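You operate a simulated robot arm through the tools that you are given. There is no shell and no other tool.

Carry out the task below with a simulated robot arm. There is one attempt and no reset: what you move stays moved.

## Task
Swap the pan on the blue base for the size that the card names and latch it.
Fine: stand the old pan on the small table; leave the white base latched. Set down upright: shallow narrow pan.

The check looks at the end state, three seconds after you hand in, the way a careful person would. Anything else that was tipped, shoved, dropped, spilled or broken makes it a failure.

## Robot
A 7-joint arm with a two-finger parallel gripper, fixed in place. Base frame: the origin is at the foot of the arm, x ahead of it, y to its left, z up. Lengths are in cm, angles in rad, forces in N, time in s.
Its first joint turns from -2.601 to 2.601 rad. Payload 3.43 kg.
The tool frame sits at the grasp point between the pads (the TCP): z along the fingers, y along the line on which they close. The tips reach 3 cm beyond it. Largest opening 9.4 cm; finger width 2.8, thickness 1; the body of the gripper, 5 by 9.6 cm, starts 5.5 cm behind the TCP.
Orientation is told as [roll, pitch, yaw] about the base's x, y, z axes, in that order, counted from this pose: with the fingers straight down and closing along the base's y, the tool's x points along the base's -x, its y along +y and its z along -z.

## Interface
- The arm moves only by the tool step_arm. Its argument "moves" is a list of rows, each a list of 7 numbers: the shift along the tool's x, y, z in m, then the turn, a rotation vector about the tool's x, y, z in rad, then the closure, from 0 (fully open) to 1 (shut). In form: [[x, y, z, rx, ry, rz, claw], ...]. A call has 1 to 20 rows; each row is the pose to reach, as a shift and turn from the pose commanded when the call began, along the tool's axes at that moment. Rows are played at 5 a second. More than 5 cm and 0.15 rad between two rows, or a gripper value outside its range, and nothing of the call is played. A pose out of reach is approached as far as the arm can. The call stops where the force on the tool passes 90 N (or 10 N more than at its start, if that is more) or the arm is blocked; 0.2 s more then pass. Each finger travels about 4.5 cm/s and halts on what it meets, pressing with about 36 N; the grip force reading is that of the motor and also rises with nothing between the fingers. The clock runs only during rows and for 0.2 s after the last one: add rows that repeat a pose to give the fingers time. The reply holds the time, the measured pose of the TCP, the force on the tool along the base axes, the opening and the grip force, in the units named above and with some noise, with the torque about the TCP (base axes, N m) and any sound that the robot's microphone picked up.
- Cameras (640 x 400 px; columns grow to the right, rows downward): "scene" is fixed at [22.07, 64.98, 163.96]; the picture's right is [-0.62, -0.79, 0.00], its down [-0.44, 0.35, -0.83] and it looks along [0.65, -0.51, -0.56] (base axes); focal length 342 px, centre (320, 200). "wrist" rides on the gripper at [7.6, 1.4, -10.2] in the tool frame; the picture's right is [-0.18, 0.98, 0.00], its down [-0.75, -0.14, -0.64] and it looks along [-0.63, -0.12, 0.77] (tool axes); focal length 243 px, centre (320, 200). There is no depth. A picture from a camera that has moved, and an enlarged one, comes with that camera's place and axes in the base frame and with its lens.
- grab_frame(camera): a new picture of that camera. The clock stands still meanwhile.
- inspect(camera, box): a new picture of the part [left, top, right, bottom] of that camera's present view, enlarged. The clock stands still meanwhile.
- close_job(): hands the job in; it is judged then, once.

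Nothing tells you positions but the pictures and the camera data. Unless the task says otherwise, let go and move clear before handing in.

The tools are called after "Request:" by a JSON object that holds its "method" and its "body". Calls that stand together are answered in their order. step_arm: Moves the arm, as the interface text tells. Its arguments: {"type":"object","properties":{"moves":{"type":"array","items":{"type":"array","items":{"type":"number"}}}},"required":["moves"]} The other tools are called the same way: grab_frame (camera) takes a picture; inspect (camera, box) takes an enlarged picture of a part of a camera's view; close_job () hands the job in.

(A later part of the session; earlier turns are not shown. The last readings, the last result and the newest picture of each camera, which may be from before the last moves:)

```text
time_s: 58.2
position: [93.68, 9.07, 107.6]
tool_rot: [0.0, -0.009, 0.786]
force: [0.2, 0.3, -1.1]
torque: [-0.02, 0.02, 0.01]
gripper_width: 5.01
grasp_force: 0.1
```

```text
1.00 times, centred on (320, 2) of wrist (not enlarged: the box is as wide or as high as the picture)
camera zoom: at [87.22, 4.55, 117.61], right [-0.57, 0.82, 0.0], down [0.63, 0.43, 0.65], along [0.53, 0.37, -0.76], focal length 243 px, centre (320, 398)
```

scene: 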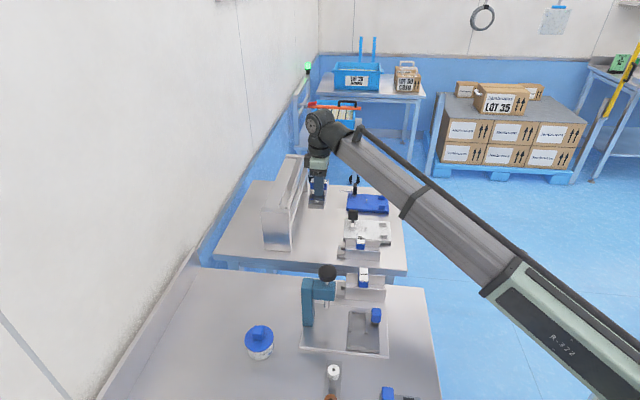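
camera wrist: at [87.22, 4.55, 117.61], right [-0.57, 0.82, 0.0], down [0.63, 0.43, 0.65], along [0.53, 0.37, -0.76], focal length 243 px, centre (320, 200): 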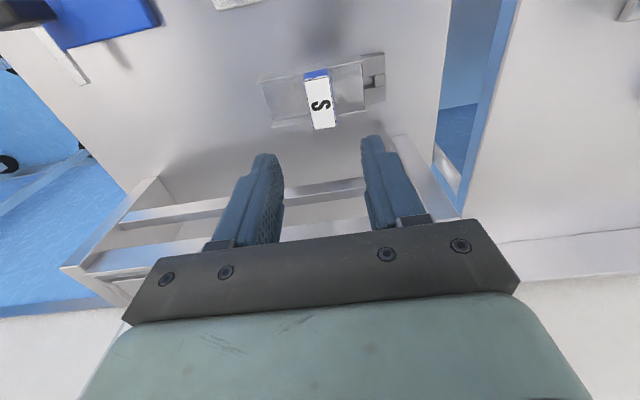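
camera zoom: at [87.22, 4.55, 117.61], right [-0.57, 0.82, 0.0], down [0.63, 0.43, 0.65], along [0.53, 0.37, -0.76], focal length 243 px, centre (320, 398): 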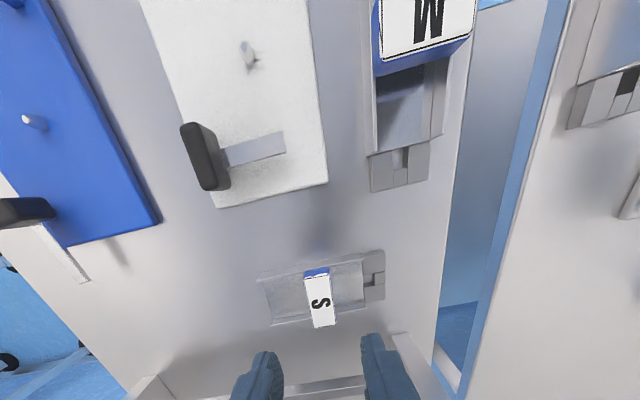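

S stands properly. Now I'll move over the M pan, turning the tool back so the fingers close along M's long side.

Request:
{"method": "step_arm", "body": {"moves": [[0.0116, 0.007, 0, 0, 0, 0.131, 0.47], [0.0232, 0.014, 0, 0, 0, 0.262, 0.47], [0.0348, 0.021, 0, 0, 0, 0.393, 0.47], [0.0463, 0.028, 0.003, 0, 0, 0.524, 0.47], [0.0579, 0.035, 0.006, 0, 0, 0.655, 0.47], [0.0695, 0.042, 0.01, 0, 0, 0.786, 0.47], [0.0811, 0.049, 0.015, 0, 0, 0.917, 0.47], [0.0927, 0.056, 0.02, 0, 0, 1.048, 0.47], [0.1043, 0.063, 0.025, 0, 0, 1.179, 0.47], [0.1158, 0.07, 0.025, 0, 0, 1.31, 0.47], [0.1274, 0.077, 0.025, 0, 0, 1.44, 0.47], [0.139, 0.084, 0.025, 0, 0, 1.571, 0.47], [0.139, 0.084, 0.025, 0, 0, 1.571, 0.47]]}}

Request:
{"method": "grab_frame", "body": {"camera": "wrist"}}

Request:
{"method": "grab_frame", "body": {"camera": "scene"}}

```text
time_s: 61.0
position: [78.13, 5.01, 104.95]
tool_rot: [0.01, 0.0, -0.787]
force: [0.7, 0.5, -0.4]
torque: [-0.01, -0.01, 0.02]
gripper_width: 4.98
grasp_force: 0.0
```

```text
taken
camera wrist: at [73.56, 11.44, 115.16], right [0.83, 0.56, 0.01], down [0.43, -0.64, 0.64], along [0.37, -0.52, -0.77], focal length 243 px, centre (320, 200)
```

wrist: 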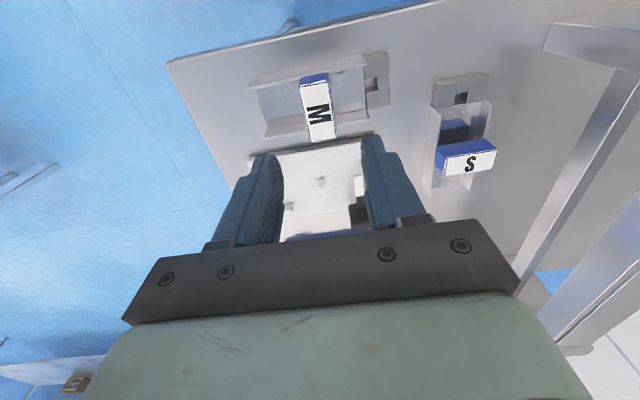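

```text
taken
```

scene: 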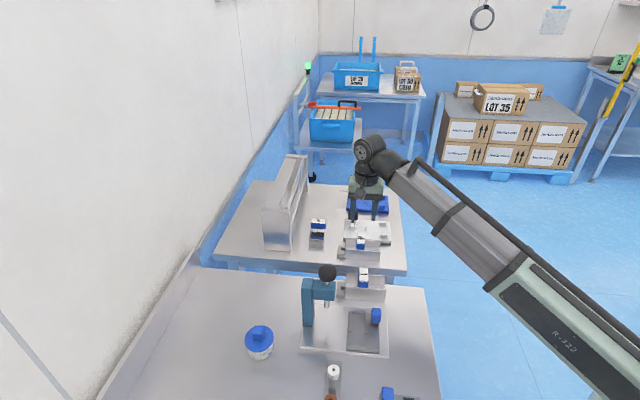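

The tool is over M, and S stands clear to the side. I'll measure the M grip precisely.

Request:
{"method": "inspect", "body": {"camera": "wrist", "box": [235, 45, 405, 150]}}

Request:
{"method": "inspect", "body": {"camera": "wrist", "box": [280, 60, 360, 150]}}

```text
3.76 times, centred on (320, 98) of wrist
camera zoom: at [73.56, 11.44, 115.16], right [0.83, 0.56, 0.01], down [0.43, -0.64, 0.64], along [0.37, -0.52, -0.77], focal length 913 px, centre (320, 586)
```

zoom: 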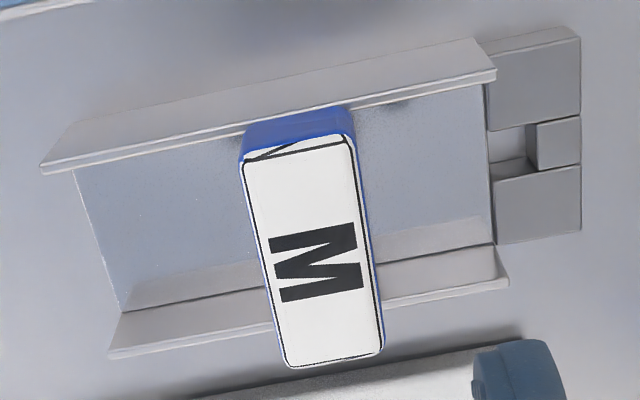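

```text
4.44 times, centred on (320, 105) of wrist
camera zoom: at [73.56, 11.44, 115.16], right [0.83, 0.56, 0.01], down [0.43, -0.64, 0.64], along [0.37, -0.52, -0.77], focal length 1078 px, centre (320, 622)
```

zoom: 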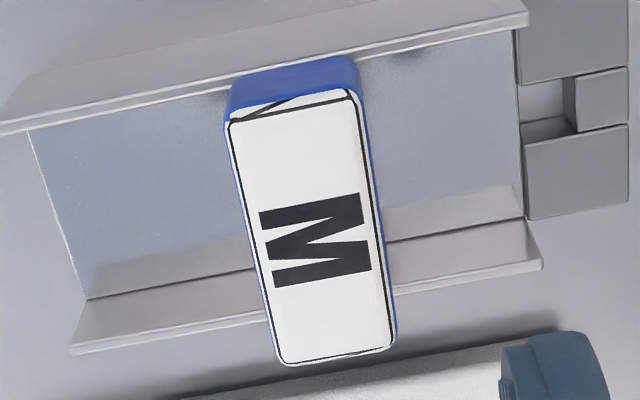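

M's grip centre is at about a=58.8, b=51.4, top z 94.5, aligned with the table like S was. I'll descend over it in two stages.

Request:
{"method": "step_arm", "body": {"moves": [[0.001, 0.001, 0.03, 0, 0, 0, 0.47], [0.001, 0.001, 0.06, 0, 0, 0, 0.47], [0.001, 0.001, 0.06, 0, 0, 0, 0.47]]}}

Request:
{"method": "grab_frame", "body": {"camera": "wrist"}}

Request:
{"method": "inspect", "body": {"camera": "scene", "box": [320, 190, 420, 280]}}

```text
time_s: 61.8
position: [78.02, 5.21, 98.94]
tool_rot: [0.011, 0.0, -0.785]
force: [-0.9, -0.2, -1.1]
torque: [-0.01, -0.03, 0.01]
gripper_width: 4.96
grasp_force: 0.1
```

```text
taken
camera wrist: at [73.56, 11.68, 109.14], right [0.82, 0.57, 0.01], down [0.43, -0.64, 0.64], along [0.37, -0.52, -0.77], focal length 243 px, centre (320, 200)
```

wrist: 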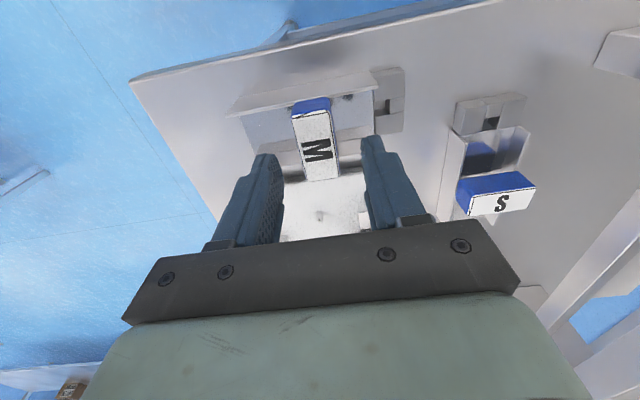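

```text
4.44 times, centred on (370, 235) of scene
camera zoom: at [22.07, 64.98, 163.96], right [-0.62, -0.79, 0.0], down [-0.44, 0.35, -0.83], along [0.65, -0.51, -0.56], focal length 1518 px, centre (98, 44)
```

zoom: 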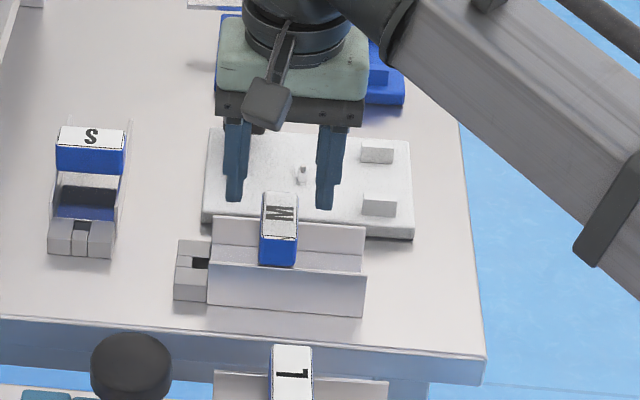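

The fingers straddle the M grip. I'll descend the last 5.7 cm and check.

Request:
{"method": "step_arm", "body": {"moves": [[0, 0.0005, 0.02, 0, 0, 0, 0.47], [0, 0.0005, 0.04, 0, 0, 0, 0.47], [0, 0.0005, 0.057, 0, 0, 0, 0.47], [0, 0.0005, 0.057, 0, 0, 0, 0.47]]}}

Request:
{"method": "inspect", "body": {"camera": "wrist", "box": [180, 40, 480, 230]}}

Request:
{"method": "inspect", "body": {"camera": "scene", "box": [320, 190, 420, 280]}}

```text
time_s: 62.8
position: [78.13, 5.44, 93.33]
tool_rot: [0.01, 0.0, -0.784]
force: [0.6, -0.4, -0.2]
torque: [0.02, -0.01, 0.0]
gripper_width: 4.96
grasp_force: 0.0
```

```text
2.11 times, centred on (330, 135) of wrist
camera zoom: at [73.7, 11.78, 103.42], right [0.82, 0.57, 0.01], down [0.43, -0.64, 0.64], along [0.37, -0.52, -0.77], focal length 511 px, centre (299, 337)
```

zoom: 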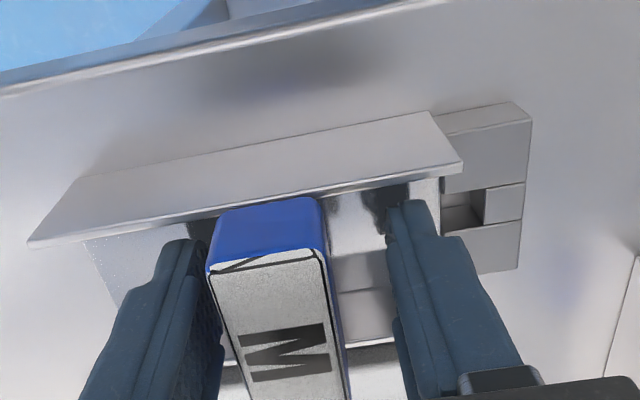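

```text
4.44 times, centred on (370, 235) of scene
camera zoom: at [22.07, 64.98, 163.96], right [-0.62, -0.79, 0.0], down [-0.44, 0.35, -0.83], along [0.65, -0.51, -0.56], focal length 1518 px, centre (98, 44)
```

zoom: 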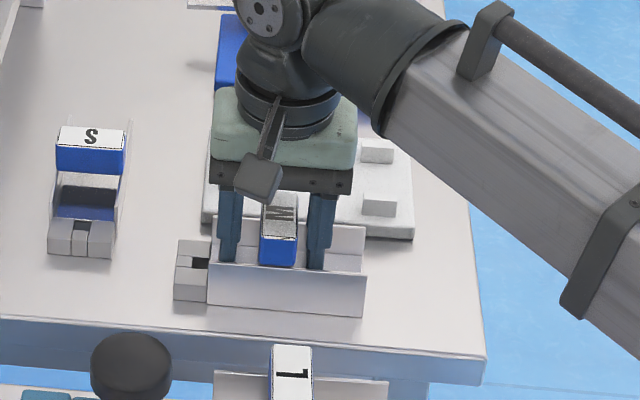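

M's grip sits slightly to one side, so I'll shift 3.5 mm and then close on it.

Request:
{"method": "step_arm", "body": {"moves": [[0, -0.0035, 0, 0, 0, 0, 0.47], [0, -0.0035, 0, 0, 0, 0, 0.6], [0, -0.0035, 0, 0, 0, 0, 0.7], [0, -0.0035, 0, 0, 0, 0, 0.8], [0, -0.0035, 0, 0, 0, 0, 0.9], [0, -0.0035, 0, 0, 0, 0, 0.95], [0, -0.0035, 0, 0, 0, 0, 0.95]]}}

Request:
{"method": "inspect", "body": {"camera": "wrist", "box": [180, 40, 480, 230]}}

```text
time_s: 64.4
position: [77.85, 5.05, 93.34]
tool_rot: [0.01, 0.0, -0.785]
force: [0.7, -0.1, 1.8]
torque: [-0.2, 0.2, 0.01]
gripper_width: 3.03
grasp_force: 35.6
```

```text
2.11 times, centred on (330, 135) of wrist
camera zoom: at [73.44, 11.53, 103.44], right [0.82, 0.57, 0.01], down [0.43, -0.64, 0.64], along [0.37, -0.52, -0.77], focal length 511 px, centre (299, 337)
```

zoom: 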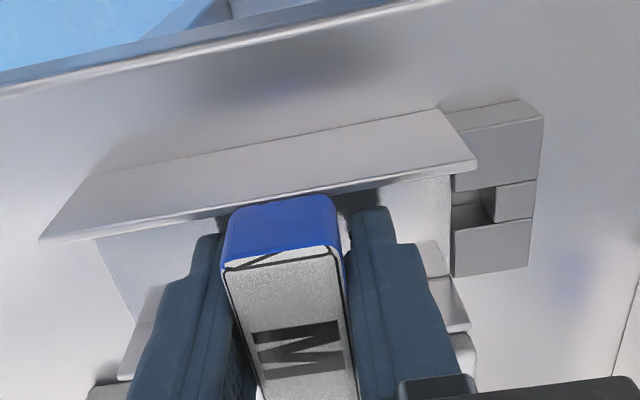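

M is gripped (3.0 cm, 36 N), and sits in the gripper almost exactly as S did. I'll lift it straight up.

Request:
{"method": "step_arm", "body": {"moves": [[0, -0.0035, -0.01, 0, 0, 0, 0.95], [0, -0.0035, -0.03, 0, 0, 0, 0.95], [0, -0.0035, -0.06, 0, 0, 0, 0.95], [0, -0.0035, -0.09, 0, 0, 0, 0.95], [0, -0.0035, -0.12, 0, 0, 0, 0.95], [0, -0.0035, -0.12, 0, 0, 0, 0.95]]}}

Request:
{"method": "grab_frame", "body": {"camera": "wrist"}}

Request:
{"method": "inspect", "body": {"camera": "scene", "box": [310, 170, 420, 280]}}

```text
time_s: 65.8
position: [77.7, 4.75, 105.35]
tool_rot: [0.01, 0.0, -0.785]
force: [-0.1, 0.1, -1.7]
torque: [-0.02, -0.02, 0.02]
gripper_width: 2.99
grasp_force: 36.0
```

```text
taken
camera wrist: at [73.18, 11.18, 115.42], right [0.82, 0.57, 0.01], down [0.43, -0.64, 0.64], along [0.37, -0.52, -0.77], focal length 243 px, centre (320, 200)
```

wrist: 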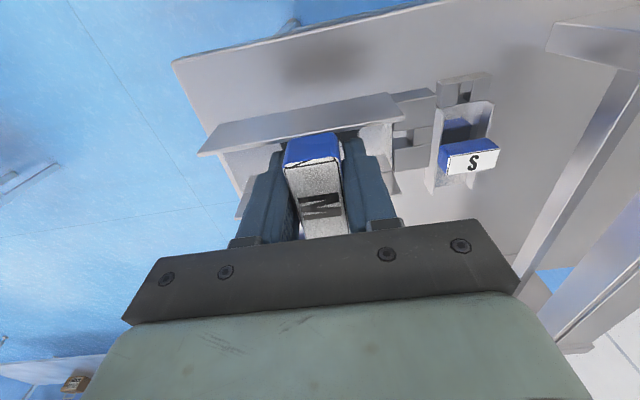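

```text
3.64 times, centred on (365, 225) of scene
camera zoom: at [22.07, 64.98, 163.96], right [-0.62, -0.79, 0.0], down [-0.44, 0.35, -0.83], along [0.65, -0.51, -0.56], focal length 1242 px, centre (156, 109)
```

zoom: 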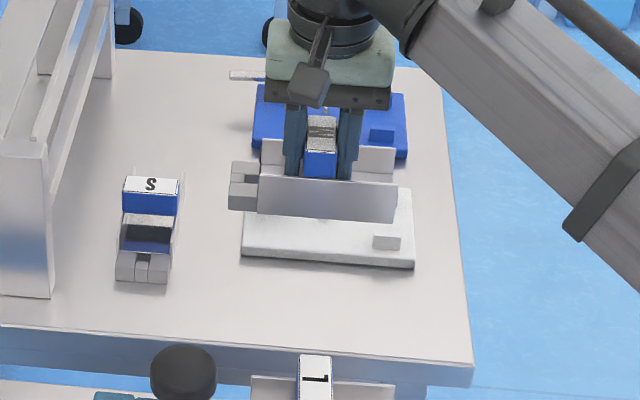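

M is clear of the table. I'll carry it over the white base at this height to above the blue base.

Request:
{"method": "step_arm", "body": {"moves": [[-0.034, -0.003, 0, 0, 0, 0, 0.95], [-0.068, -0.006, 0, 0, 0, 0, 0.95], [-0.103, -0.009, 0, 0, 0, 0, 0.95], [-0.137, -0.012, 0, 0, 0, 0, 0.95], [-0.171, -0.015, 0, 0, 0, 0, 0.95], [-0.206, -0.018, 0, 0, 0, 0, 0.95], [-0.24, -0.02, 0, 0, 0, 0, 0.95], [-0.274, -0.022, 0, 0, 0, 0, 0.95], [-0.274, -0.022, 0, 0, 0, 0, 0.95]]}}

Request:
{"method": "grab_frame", "body": {"camera": "wrist"}}

Request:
{"method": "inspect", "body": {"camera": "scene", "box": [310, 150, 420, 260]}}

```text
time_s: 67.8
position: [95.4, -16.23, 105.26]
tool_rot: [0.01, -0.001, -0.785]
force: [0.4, -0.5, -2.5]
torque: [-0.03, 0.06, 0.03]
gripper_width: 2.99
grasp_force: 35.9
```

```text
taken
camera wrist: at [90.92, -9.84, 115.37], right [0.82, 0.57, 0.01], down [0.43, -0.64, 0.64], along [0.37, -0.52, -0.77], focal length 243 px, centre (320, 200)
```

wrist: 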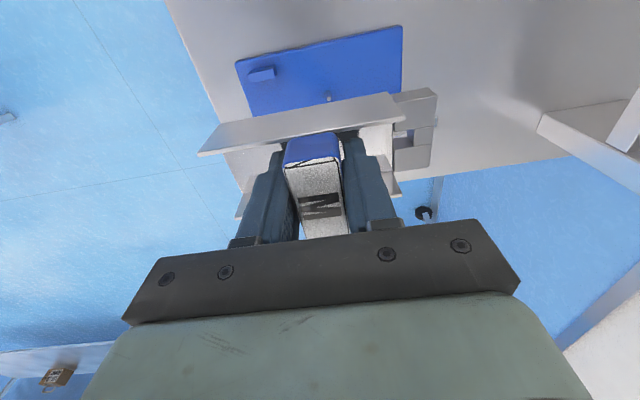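

```text
3.64 times, centred on (365, 205) of scene
camera zoom: at [22.07, 64.98, 163.96], right [-0.62, -0.79, 0.0], down [-0.44, 0.35, -0.83], along [0.65, -0.51, -0.56], focal length 1242 px, centre (156, 182)
```

zoom: 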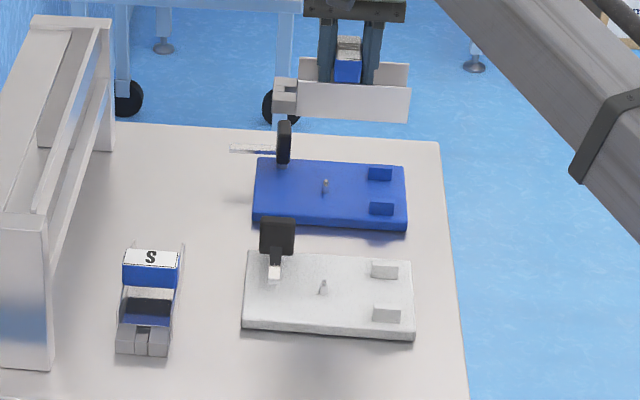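

M is above the blue base and the pin is visible beyond its near wall. I'll zoom to locate the pin and stops precisely.

Request:
{"method": "inspect", "body": {"camera": "wrist", "box": [225, 15, 445, 150]}}

Request:
{"method": "inspect", "body": {"camera": "wrist", "box": [290, 70, 370, 120]}}

Request:
{"method": "inspect", "body": {"camera": "scene", "box": [345, 185, 405, 222]}}

```text
2.91 times, centred on (335, 82) of wrist
camera zoom: at [90.92, -9.84, 115.37], right [0.82, 0.57, 0.01], down [0.43, -0.64, 0.64], along [0.37, -0.52, -0.77], focal length 706 px, centre (276, 542)
```

zoom: 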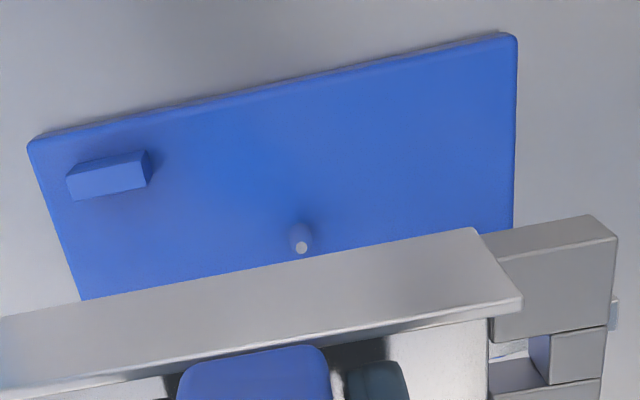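

```text
8.00 times, centred on (330, 95) of wrist
camera zoom: at [90.92, -9.84, 115.37], right [0.82, 0.57, 0.01], down [0.43, -0.64, 0.64], along [0.37, -0.52, -0.77], focal length 1941 px, centre (240, 1040)
```

zoom: 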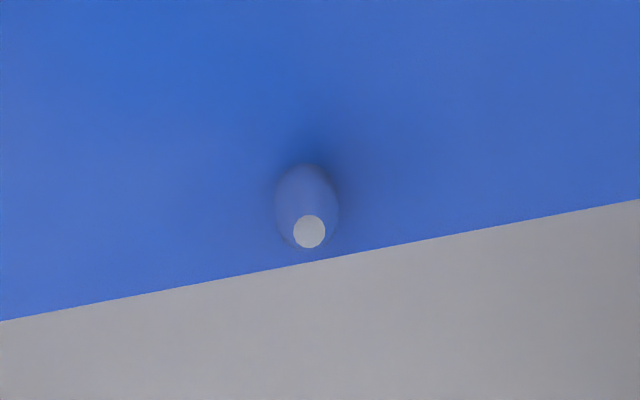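

```text
10.67 times, centred on (375, 204) of scene
camera zoom: at [22.07, 64.98, 163.96], right [-0.62, -0.79, 0.0], down [-0.44, 0.35, -0.83], along [0.65, -0.51, -0.56], focal length 3644 px, centre (-267, 163)
```

zoom: 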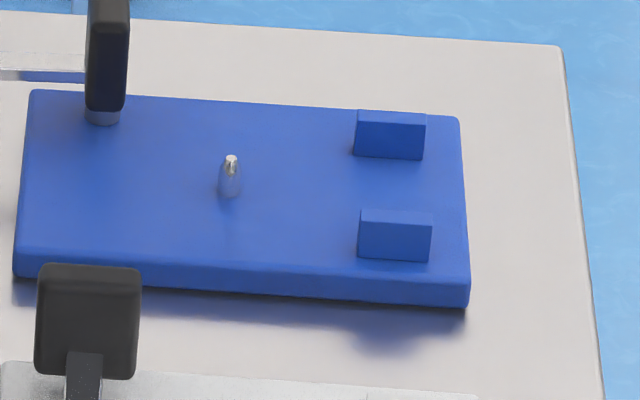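

The pin is at about a=57.04, b=78.9, and M hangs within a millimetre or so of where S sat. I'll lower M to just above the pin and re-check.

Request:
{"method": "step_arm", "body": {"moves": [[-0.0003, 0.001, 0.03, 0, 0, 0, 0.95], [-0.0003, 0.001, 0.06, 0, 0, 0, 0.95], [-0.0003, 0.001, 0.08, 0, 0, 0, 0.95], [-0.0003, 0.001, 0.08, 0, 0, 0, 0.95]]}}

Request:
{"method": "inspect", "body": {"camera": "wrist", "box": [180, 40, 480, 230]}}

Request:
{"method": "inspect", "body": {"camera": "scene", "box": [335, 165, 405, 215]}}

```text
time_s: 68.8
position: [95.56, -16.08, 97.23]
tool_rot: [0.01, 0.0, -0.787]
force: [-1.2, -0.7, -2.4]
torque: [-0.02, 0.01, 0.0]
gripper_width: 3.02
grasp_force: 35.9
```

```text
2.11 times, centred on (330, 135) of wrist
camera zoom: at [91.04, -9.65, 107.39], right [0.82, 0.57, 0.01], down [0.43, -0.64, 0.64], along [0.37, -0.52, -0.77], focal length 511 px, centre (299, 337)
```

zoom: 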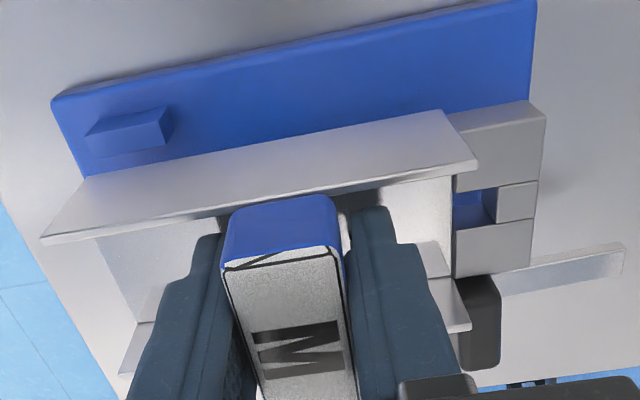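

```text
8.00 times, centred on (370, 190) of scene
camera zoom: at [22.07, 64.98, 163.96], right [-0.62, -0.79, 0.0], down [-0.44, 0.35, -0.83], along [0.65, -0.51, -0.56], focal length 2733 px, centre (-80, 280)
```

zoom: 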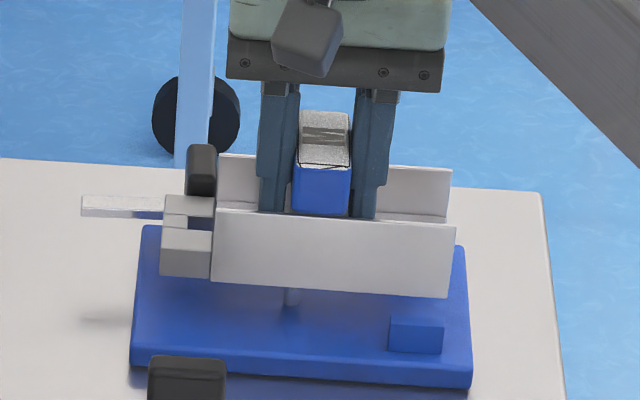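

M hangs just above the pin in line with the stops. I'll lower it slowly onto the pin and watch the force.

Request:
{"method": "step_arm", "body": {"moves": [[0, -0.0005, 0.005, 0, 0, 0, 0.95], [0, -0.0005, 0.01, 0, 0, 0, 0.95], [0, -0.0005, 0.014, 0, 0, 0, 0.95], [0, -0.0005, 0.014, 0, 0, 0, 0.95]]}}

Request:
{"method": "inspect", "body": {"camera": "scene", "box": [335, 165, 405, 215]}}

```text
time_s: 69.8
position: [95.52, -16.08, 95.88]
tool_rot: [0.01, 0.001, -0.784]
force: [0.4, -0.1, -2.7]
torque: [-0.02, 0.01, 0.0]
gripper_width: 3.04
grasp_force: 36.2
```

```text
8.00 times, centred on (370, 190) of scene
camera zoom: at [22.07, 64.98, 163.96], right [-0.62, -0.79, 0.0], down [-0.44, 0.35, -0.83], along [0.65, -0.51, -0.56], focal length 2733 px, centre (-80, 280)
```

zoom: 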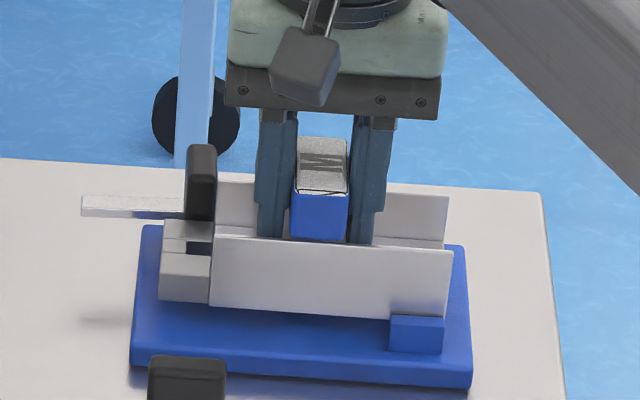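

No contact so far, and the pin must be entering its hole. I'll continue down in small steps.

Request:
{"method": "step_arm", "body": {"moves": [[0, 0, 0.0025, 0, 0, 0, 0.95], [0, 0, 0.005, 0, 0, 0, 0.95], [0, 0, 0.005, 0, 0, 0, 0.95]]}}

```text
time_s: 70.6
position: [95.52, -15.96, 95.37]
tool_rot: [0.01, 0.001, -0.785]
force: [0.3, -0.3, -2.5]
torque: [0.0, 0.03, -0.02]
gripper_width: 3.02
grasp_force: 35.9
```

Request:
{"method": "step_arm", "body": {"moves": [[0, 0, 0.002, 0, 0, 0, 0.95], [0, 0, 0.004, 0, 0, 0, 0.95], [0, 0, 0.004, 0, 0, 0, 0.95]]}}

```text
time_s: 71.4
position: [95.45, -15.94, 95.07]
tool_rot: [0.011, 0.003, -0.785]
force: [-0.3, -0.6, 2.2]
torque: [0.12, -0.15, -0.01]
gripper_width: 3.0
grasp_force: 35.8
```

A light contact begins at z 95.07; the expected seat is near 94.85. I'll go 2 mm further and look.

Request:
{"method": "step_arm", "body": {"moves": [[0, 0, 0.001, 0, 0, 0, 0.95], [0, 0, 0.002, 0, 0, 0, 0.95], [0, 0, 0.002, 0, 0, 0, 0.95]]}}

Request:
{"method": "inspect", "body": {"camera": "scene", "box": [335, 165, 405, 215]}}

Request:
{"method": "inspect", "body": {"camera": "wrist", "box": [180, 40, 480, 230]}}

```text
time_s: 72.2
position: [95.52, -16.06, 94.84]
tool_rot: [0.01, 0.001, -0.784]
force: [-5.1, -5.7, 17.6]
torque: [0.45, -0.44, 0.01]
gripper_width: 3.0
grasp_force: 35.6
```

```text
8.00 times, centred on (370, 190) of scene
camera zoom: at [22.07, 64.98, 163.96], right [-0.62, -0.79, 0.0], down [-0.44, 0.35, -0.83], along [0.65, -0.51, -0.56], focal length 2733 px, centre (-80, 280)
```

zoom: 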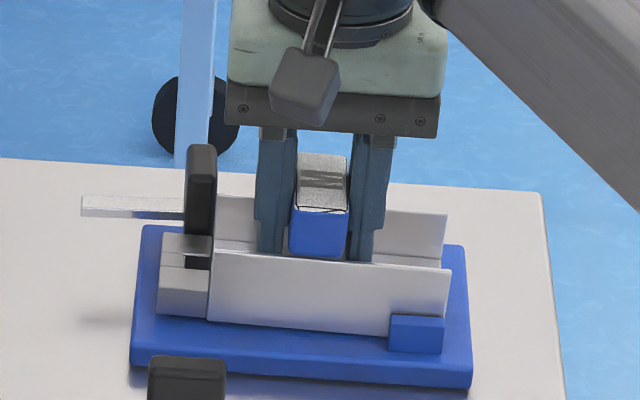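

```text
2.11 times, centred on (330, 135) of wrist
camera zoom: at [90.99, -9.7, 105.03], right [0.83, 0.56, 0.01], down [0.43, -0.64, 0.64], along [0.37, -0.52, -0.77], focal length 511 px, centre (299, 337)
```

zoom: 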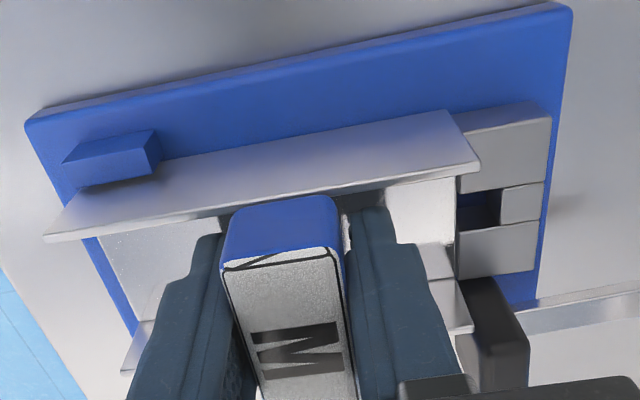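

M has come down to z 94.84, exactly where I expected the seat, with 20 N of contact. I'll ease off 1 mm, open the fingers and check that it sits flat.

Request:
{"method": "step_arm", "body": {"moves": [[0, 0, -0.001, 0, 0, 0, 0.95], [0, 0, -0.001, 0, 0, 0, 0.8], [0, 0, -0.001, 0, 0, 0, 0.65], [0, 0, -0.001, 0, 0, 0, 0.55], [0, 0, -0.001, 0, 0, 0, 0.47], [0, 0, -0.001, 0, 0, 0, 0.47]]}}

Request:
{"method": "inspect", "body": {"camera": "scene", "box": [335, 165, 405, 215]}}

Request:
{"method": "inspect", "body": {"camera": "wrist", "box": [180, 40, 480, 230]}}

```text
time_s: 73.6
position: [95.61, -16.13, 94.86]
tool_rot: [0.011, -0.001, -0.786]
force: [0.7, 0.1, -0.2]
torque: [0.0, 0.03, 0.0]
gripper_width: 5.0
grasp_force: 0.0
```

```text
8.00 times, centred on (370, 190) of scene
camera zoom: at [22.07, 64.98, 163.96], right [-0.62, -0.79, 0.0], down [-0.44, 0.35, -0.83], along [0.65, -0.51, -0.56], focal length 2733 px, centre (-80, 280)
```

zoom: 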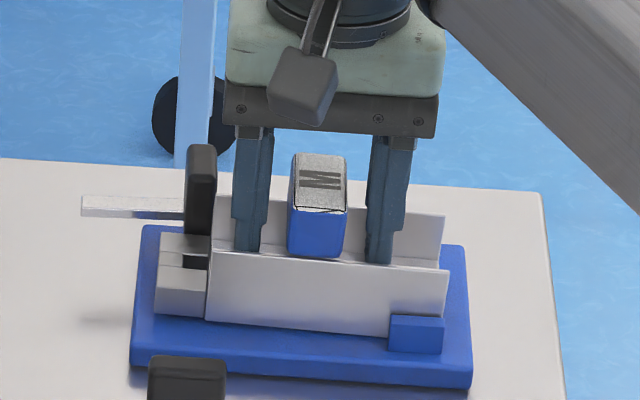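

```text
2.11 times, centred on (330, 135) of wrist
camera zoom: at [91.06, -9.66, 105.01], right [0.82, 0.57, 0.01], down [0.43, -0.64, 0.64], along [0.37, -0.52, -0.77], focal length 511 px, centre (299, 337)
```

zoom: 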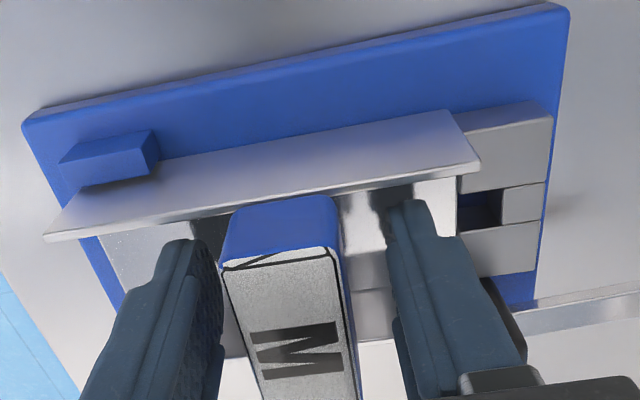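

M is released on the base. I'll lift the fingers straight up and inspect the seat closely.

Request:
{"method": "step_arm", "body": {"moves": [[0, 0, -0.02, 0, 0, 0, 0.47], [0, 0, -0.05, 0, 0, 0, 0.47], [0, 0, -0.09, 0, 0, 0, 0.47], [0, 0, -0.13, 0, 0, 0, 0.47], [0, 0, -0.148, 0, 0, 0, 0.47], [0, 0, -0.148, 0, 0, 0, 0.47]]}}

Request:
{"method": "inspect", "body": {"camera": "wrist", "box": [240, 20, 440, 145]}}

Request:
{"method": "inspect", "body": {"camera": "scene", "box": [340, 178, 400, 218]}}

```text
time_s: 75.0
position: [95.4, -16.05, 109.66]
tool_rot: [0.011, 0.0, -0.784]
force: [-1.3, 0.5, 0.6]
torque: [0.03, -0.01, 0.03]
gripper_width: 5.0
grasp_force: 0.0
```

```text
3.20 times, centred on (340, 82) of wrist
camera zoom: at [90.96, -9.78, 119.89], right [0.82, 0.57, 0.01], down [0.43, -0.64, 0.64], along [0.37, -0.52, -0.77], focal length 776 px, centre (256, 576)
```

zoom: 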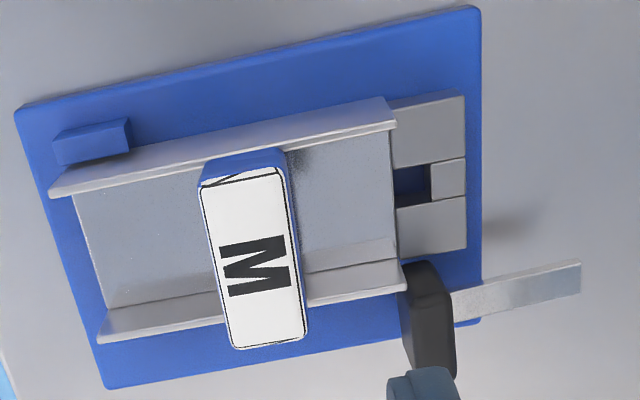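

```text
10.00 times, centred on (370, 198) of scene
camera zoom: at [22.07, 64.98, 163.96], right [-0.62, -0.79, 0.0], down [-0.44, 0.35, -0.83], along [0.65, -0.51, -0.56], focal length 3416 px, centre (-180, 220)
```

zoom: 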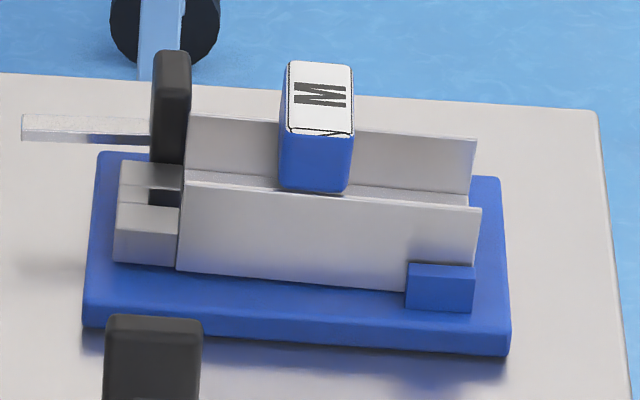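

Comparing with the earlier S picture, M sits about 4 mm too far toward the wall and its tongue end looks raised about 3 mm, so it rests on the flank of the pin. I'll go back down, regrip it and correct this.

Request:
{"method": "step_arm", "body": {"moves": [[0, 0, 0.04, 0, 0, 0, 0.47], [0, 0, 0.08, 0, 0, 0, 0.47], [0, 0, 0.11, 0, 0, 0, 0.47], [0, 0, 0.135, 0, 0, 0, 0.47], [0, 0, 0.147, 0, 0, 0, 0.47], [0, 0, 0.147, 0, 0, 0, 0.47]]}}

Request:
{"method": "inspect", "body": {"camera": "wrist", "box": [180, 40, 480, 230]}}

Request:
{"method": "inspect", "body": {"camera": "scene", "box": [335, 165, 405, 215]}}

```text
time_s: 76.4
position: [95.62, -16.08, 95.02]
tool_rot: [0.01, 0.001, -0.784]
force: [-1.0, 0.0, -0.4]
torque: [-0.06, 0.01, 0.0]
gripper_width: 4.97
grasp_force: 0.0
```

```text
2.11 times, centred on (330, 135) of wrist
camera zoom: at [91.09, -9.67, 105.13], right [0.82, 0.57, 0.01], down [0.43, -0.64, 0.64], along [0.37, -0.52, -0.77], focal length 511 px, centre (299, 337)
```

zoom: 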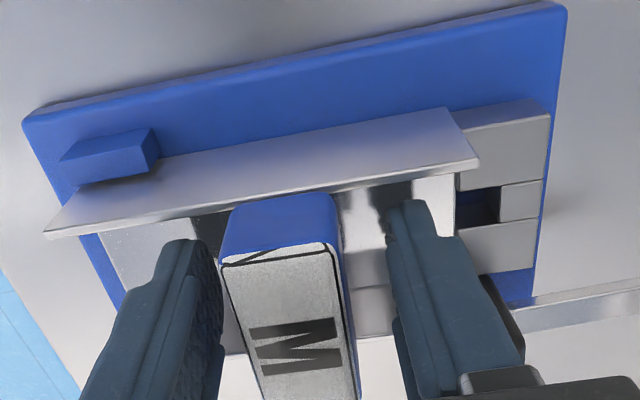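

```text
8.00 times, centred on (370, 190) of scene
camera zoom: at [22.07, 64.98, 163.96], right [-0.62, -0.79, 0.0], down [-0.44, 0.35, -0.83], along [0.65, -0.51, -0.56], focal length 2733 px, centre (-80, 280)
```

zoom: 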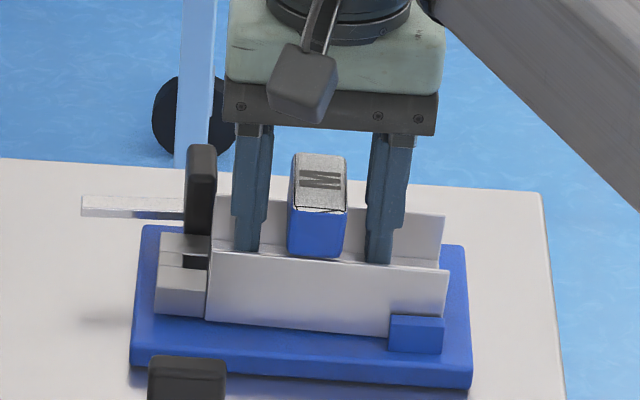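

M's grip is centred between the fingers. I'll close on it and lift it 8 mm off the pin flank.

Request:
{"method": "step_arm", "body": {"moves": [[0, 0, 0, 0, 0, 0, 0.6], [0, 0, 0, 0, 0, 0, 0.7], [0, 0, 0, 0, 0, 0, 0.8], [0, 0, 0, 0, 0, 0, 0.9], [0, 0, 0, 0, 0, 0, 0.95], [0, 0, 0, 0, 0, 0, 0.95], [0, 0, -0.005, 0, 0, 0, 0.95], [0, 0, -0.012, 0, 0, 0, 0.95], [0, 0, -0.012, 0, 0, 0, 0.95]]}}

Request:
{"method": "inspect", "body": {"camera": "scene", "box": [335, 165, 405, 215]}}

Request:
{"method": "inspect", "body": {"camera": "wrist", "box": [180, 40, 480, 230]}}

```text
time_s: 78.4
position: [95.58, -16.12, 96.2]
tool_rot: [0.008, 0.001, -0.786]
force: [0.1, -0.5, -2.4]
torque: [0.02, 0.02, 0.03]
gripper_width: 3.02
grasp_force: 35.5
```

```text
8.00 times, centred on (370, 190) of scene
camera zoom: at [22.07, 64.98, 163.96], right [-0.62, -0.79, 0.0], down [-0.44, 0.35, -0.83], along [0.65, -0.51, -0.56], focal length 2733 px, centre (-80, 280)
```

zoom: 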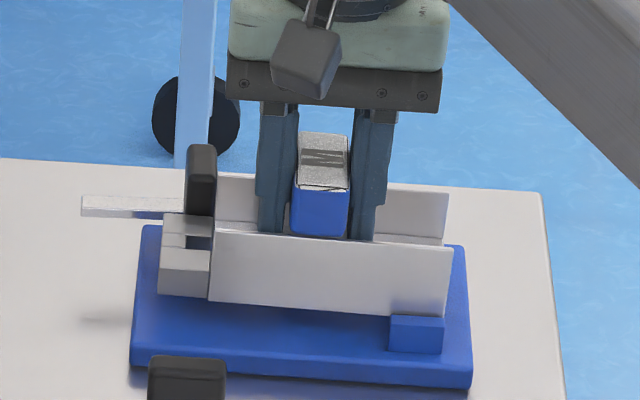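

```text
2.11 times, centred on (330, 135) of wrist
camera zoom: at [91.08, -9.73, 106.3], right [0.82, 0.57, 0.01], down [0.43, -0.64, 0.64], along [0.37, -0.52, -0.77], focal length 511 px, centre (299, 337)
```

zoom: 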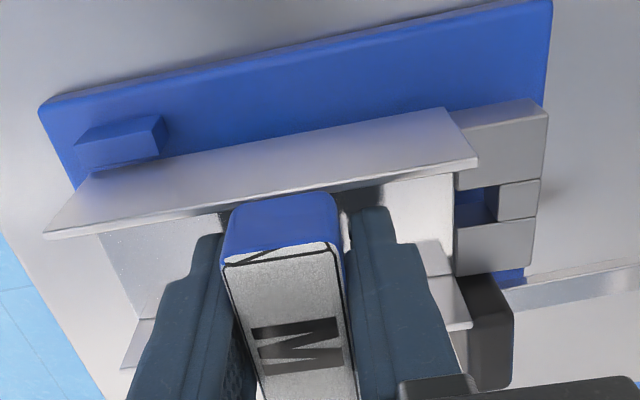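

M is level in the grip. I'll shift it 4 mm away from the wall and lower it in small steps.

Request:
{"method": "step_arm", "body": {"moves": [[0, -0.002, 0, 0, 0, 0, 0.95], [0, -0.004, 0, 0, 0, 0, 0.95], [0, -0.004, 0.003, 0, 0, 0, 0.95], [0, -0.004, 0.006, 0, 0, 0, 0.95], [0, -0.004, 0.008, 0, 0, 0, 0.95], [0, -0.004, 0.008, 0, 0, 0, 0.95]]}}

Request:
{"method": "inspect", "body": {"camera": "scene", "box": [335, 165, 405, 215]}}

Request:
{"method": "inspect", "body": {"camera": "wrist", "box": [180, 40, 480, 230]}}

```text
time_s: 79.8
position: [95.3, -16.2, 95.35]
tool_rot: [0.009, 0.0, -0.786]
force: [0.5, -0.4, -3.6]
torque: [0.0, 0.01, 0.02]
gripper_width: 3.01
grasp_force: 35.7
```

```text
8.00 times, centred on (370, 190) of scene
camera zoom: at [22.07, 64.98, 163.96], right [-0.62, -0.79, 0.0], down [-0.44, 0.35, -0.83], along [0.65, -0.51, -0.56], focal length 2733 px, centre (-80, 280)
```

zoom: 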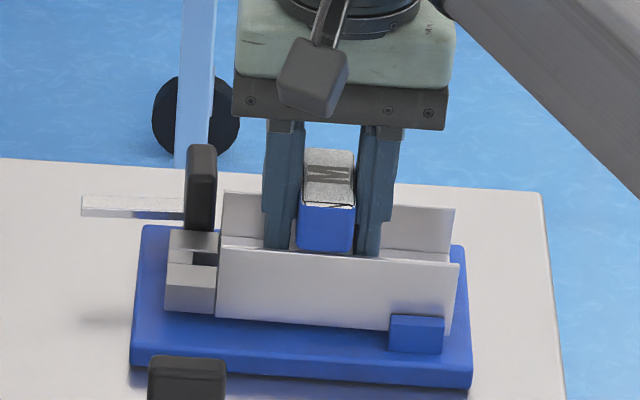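

```text
2.11 times, centred on (330, 135) of wrist
camera zoom: at [90.79, -9.93, 105.47], right [0.82, 0.57, 0.01], down [0.43, -0.64, 0.64], along [0.37, -0.52, -0.77], focal length 511 px, centre (299, 337)
```

zoom: 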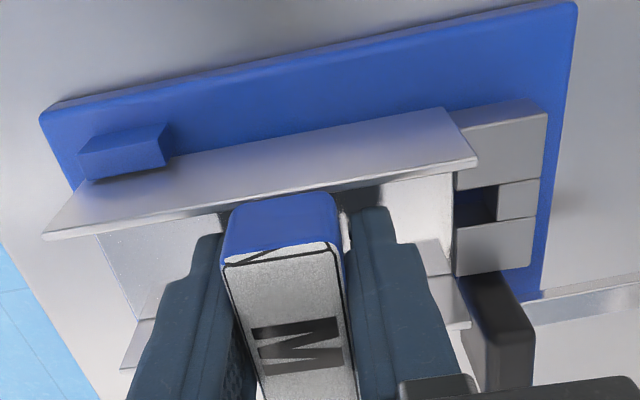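

No contact yet and the alignment now looks like S's. I'll continue down.

Request:
{"method": "step_arm", "body": {"moves": [[0, 0, 0.002, 0, 0, 0, 0.95], [0, 0, 0.004, 0, 0, 0, 0.95], [0, 0, 0.004, 0, 0, 0, 0.95]]}}

```text
time_s: 80.6
position: [95.3, -16.33, 94.93]
tool_rot: [0.011, 0.0, -0.785]
force: [0.7, 0.8, -2.0]
torque: [-0.03, 0.0, 0.01]
gripper_width: 3.0
grasp_force: 36.1
```

Request:
{"method": "step_arm", "body": {"moves": [[0, 0, 0.001, 0, 0, 0, 0.95], [0, 0, 0.002, 0, 0, 0, 0.95], [0, 0, 0.002, 0, 0, 0, 0.95]]}}

Request:
{"method": "inspect", "body": {"camera": "scene", "box": [335, 165, 405, 215]}}

Request:
{"method": "inspect", "body": {"camera": "wrist", "box": [180, 40, 480, 230]}}

```text
time_s: 81.4
position: [95.36, -16.3, 94.82]
tool_rot: [0.011, 0.001, -0.786]
force: [2.6, 1.7, 4.7]
torque: [-0.16, 0.34, -0.01]
gripper_width: 3.03
grasp_force: 35.8
```

```text
8.00 times, centred on (370, 190) of scene
camera zoom: at [22.07, 64.98, 163.96], right [-0.62, -0.79, 0.0], down [-0.44, 0.35, -0.83], along [0.65, -0.51, -0.56], focal length 2733 px, centre (-80, 280)
```

zoom: 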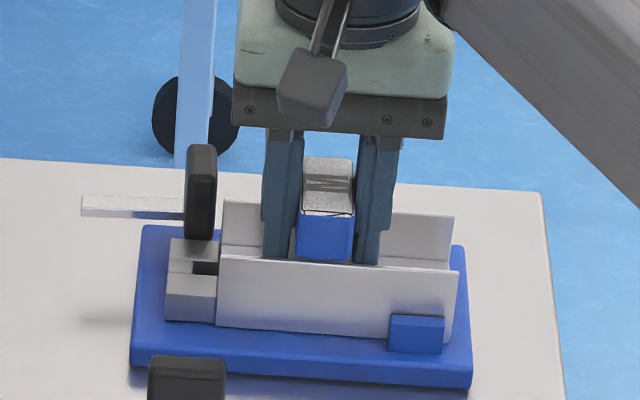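

```text
2.11 times, centred on (330, 135) of wrist
camera zoom: at [90.79, -9.94, 104.98], right [0.82, 0.57, 0.01], down [0.43, -0.64, 0.64], along [0.37, -0.52, -0.77], focal length 511 px, centre (299, 337)
```

zoom: 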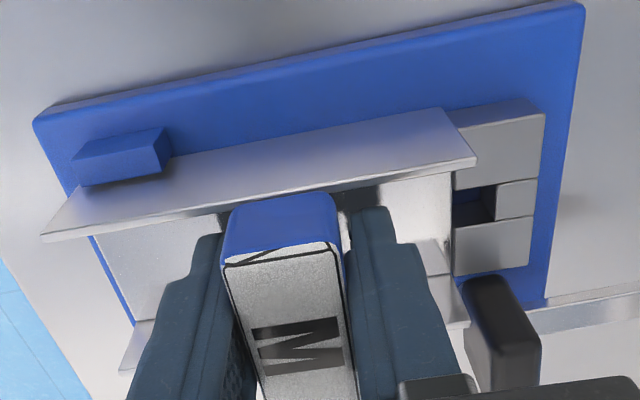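

Contact is light and now slightly from the other side, so it is nearly centred. I'll nudge 1 mm back and press down a little further.

Request:
{"method": "step_arm", "body": {"moves": [[0, 0.0008, 0, 0, 0, 0, 0.95], [0, 0.0008, 0.001, 0, 0, 0, 0.95], [0, 0.0008, 0.002, 0, 0, 0, 0.95], [0, 0.0008, 0.003, 0, 0, 0, 0.95], [0, 0.0008, 0.003, 0, 0, 0, 0.95]]}}

Request:
{"method": "inspect", "body": {"camera": "scene", "box": [335, 165, 405, 215]}}

```text
time_s: 82.6
position: [95.25, -16.24, 94.6]
tool_rot: [0.01, -0.003, -0.784]
force: [4.8, -1.0, 24.9]
torque: [-0.36, 0.29, 0.07]
gripper_width: 3.03
grasp_force: 35.8
```

```text
8.00 times, centred on (370, 190) of scene
camera zoom: at [22.07, 64.98, 163.96], right [-0.62, -0.79, 0.0], down [-0.44, 0.35, -0.83], along [0.65, -0.51, -0.56], focal length 2733 px, centre (-80, 280)
```

zoom: 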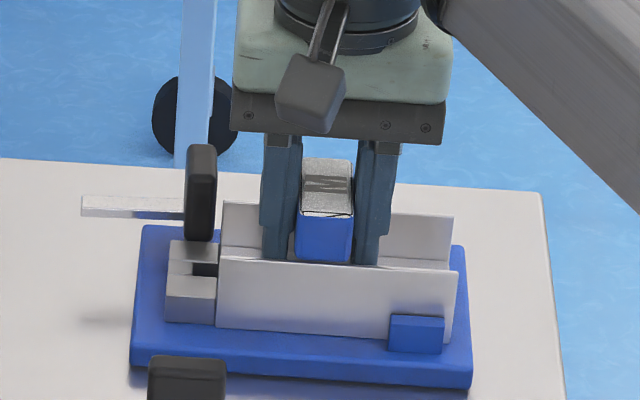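

M has stopped descending while the fingers slid slightly, so it appears seated. I'll zoom at high magnification with the same box I used for S to compare.

Request:
{"method": "inspect", "body": {"camera": "scene", "box": [344, 180, 368, 210]}}

Request:
{"method": "inspect", "body": {"camera": "scene", "box": [365, 185, 395, 215]}}

Request:
{"method": "inspect", "body": {"camera": "wrist", "box": [180, 40, 480, 230]}}

```text
13.33 times, centred on (356, 195) of scene
camera zoom: at [22.07, 64.98, 163.96], right [-0.62, -0.79, 0.0], down [-0.44, 0.35, -0.83], along [0.65, -0.51, -0.56], focal length 4555 px, centre (-160, 267)
```

zoom: 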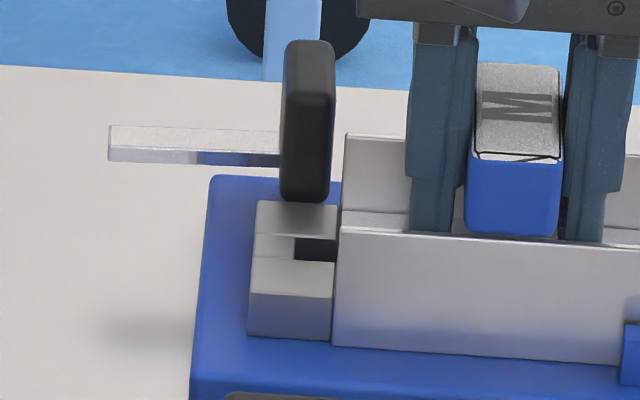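

```text
13.33 times, centred on (380, 200) of scene
camera zoom: at [22.07, 64.98, 163.96], right [-0.62, -0.79, 0.0], down [-0.44, 0.35, -0.83], along [0.65, -0.51, -0.56], focal length 4555 px, centre (-480, 200)
```

zoom: 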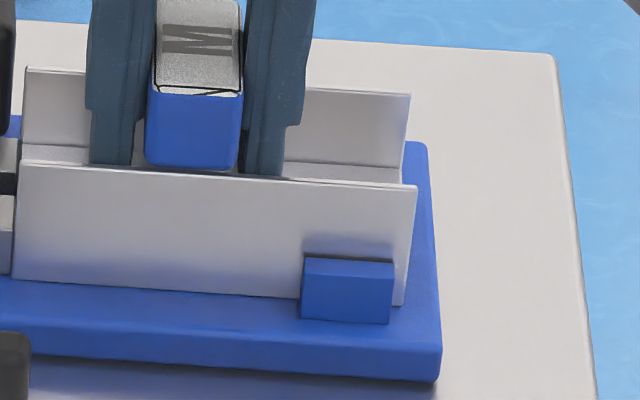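

```text
2.11 times, centred on (330, 135) of wrist
camera zoom: at [90.79, -9.89, 104.71], right [0.82, 0.57, 0.01], down [0.43, -0.64, 0.64], along [0.37, -0.52, -0.77], focal length 511 px, centre (299, 337)
```

zoom: 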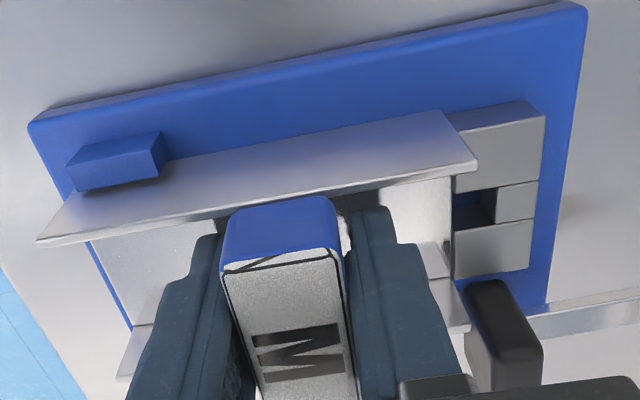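

M's tongue and walls now match S's seated picture within about a millimetre, so it is properly on the pin. I'll ease off the pressure and open the fingers.

Request:
{"method": "step_arm", "body": {"moves": [[0, 0, -0.0015, 0, 0, 0, 0.95], [0, 0, -0.0015, 0, 0, 0, 0.8], [0, 0, -0.0015, 0, 0, 0, 0.65], [0, 0, -0.0015, 0, 0, 0, 0.55], [0, 0, -0.0015, 0, 0, 0, 0.47], [0, 0, -0.0015, 0, 0, 0, 0.47]]}}

Request:
{"method": "inspect", "body": {"camera": "scene", "box": [344, 180, 368, 210]}}

```text
time_s: 84.0
position: [95.32, -16.21, 94.56]
tool_rot: [0.012, 0.001, -0.786]
force: [0.7, -0.6, 0.5]
torque: [0.0, 0.0, -0.04]
gripper_width: 4.97
grasp_force: 0.1
```

```text
13.33 times, centred on (356, 195) of scene
camera zoom: at [22.07, 64.98, 163.96], right [-0.62, -0.79, 0.0], down [-0.44, 0.35, -0.83], along [0.65, -0.51, -0.56], focal length 4555 px, centre (-160, 267)
```

zoom: 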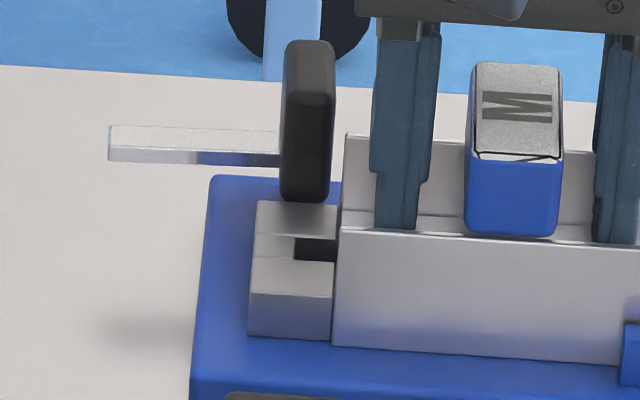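

M did not move on release. I'll lift the fingers clear and check again from above.

Request:
{"method": "step_arm", "body": {"moves": [[0, 0, -0.02, 0, 0, 0, 0.47], [0, 0, -0.05, 0, 0, 0, 0.47], [0, 0, -0.09, 0, 0, 0, 0.47], [0, 0, -0.13, 0, 0, 0, 0.47], [0, 0, -0.151, 0, 0, 0, 0.47], [0, 0, -0.151, 0, 0, 0, 0.47]]}}

Request:
{"method": "inspect", "body": {"camera": "wrist", "box": [240, 20, 440, 145]}}

Request:
{"method": "inspect", "body": {"camera": "scene", "box": [340, 178, 400, 218]}}

```text
time_s: 85.4
position: [95.23, -16.43, 109.78]
tool_rot: [0.012, 0.0, -0.785]
force: [-0.2, -0.3, 0.3]
torque: [0.0, 0.02, 0.0]
gripper_width: 5.01
grasp_force: 0.1
```

```text
3.20 times, centred on (340, 82) of wrist
camera zoom: at [90.73, -10.0, 119.84], right [0.82, 0.57, 0.01], down [0.43, -0.64, 0.64], along [0.37, -0.52, -0.77], focal length 776 px, centre (256, 576)
```

zoom: 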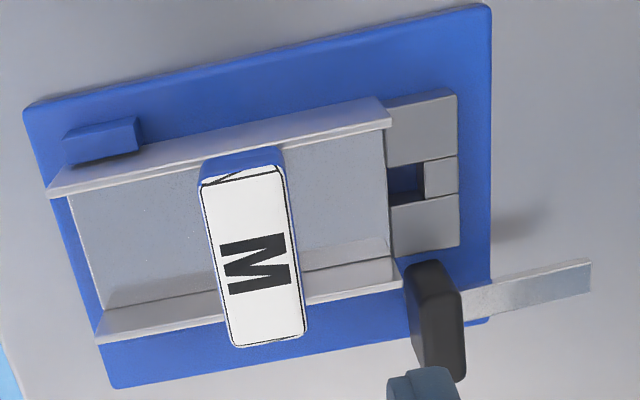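

```text
10.00 times, centred on (370, 198) of scene
camera zoom: at [22.07, 64.98, 163.96], right [-0.62, -0.79, 0.0], down [-0.44, 0.35, -0.83], along [0.65, -0.51, -0.56], focal length 3416 px, centre (-180, 220)
```

zoom: 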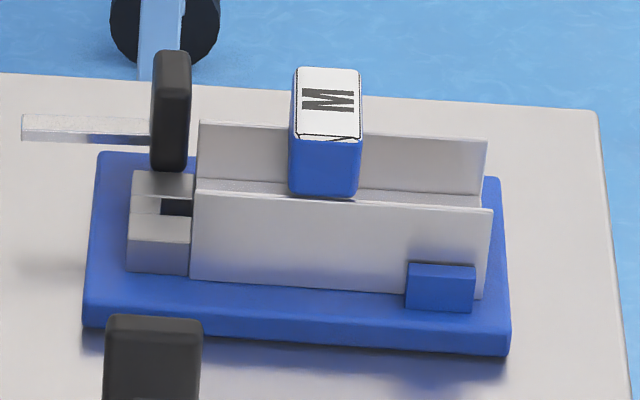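

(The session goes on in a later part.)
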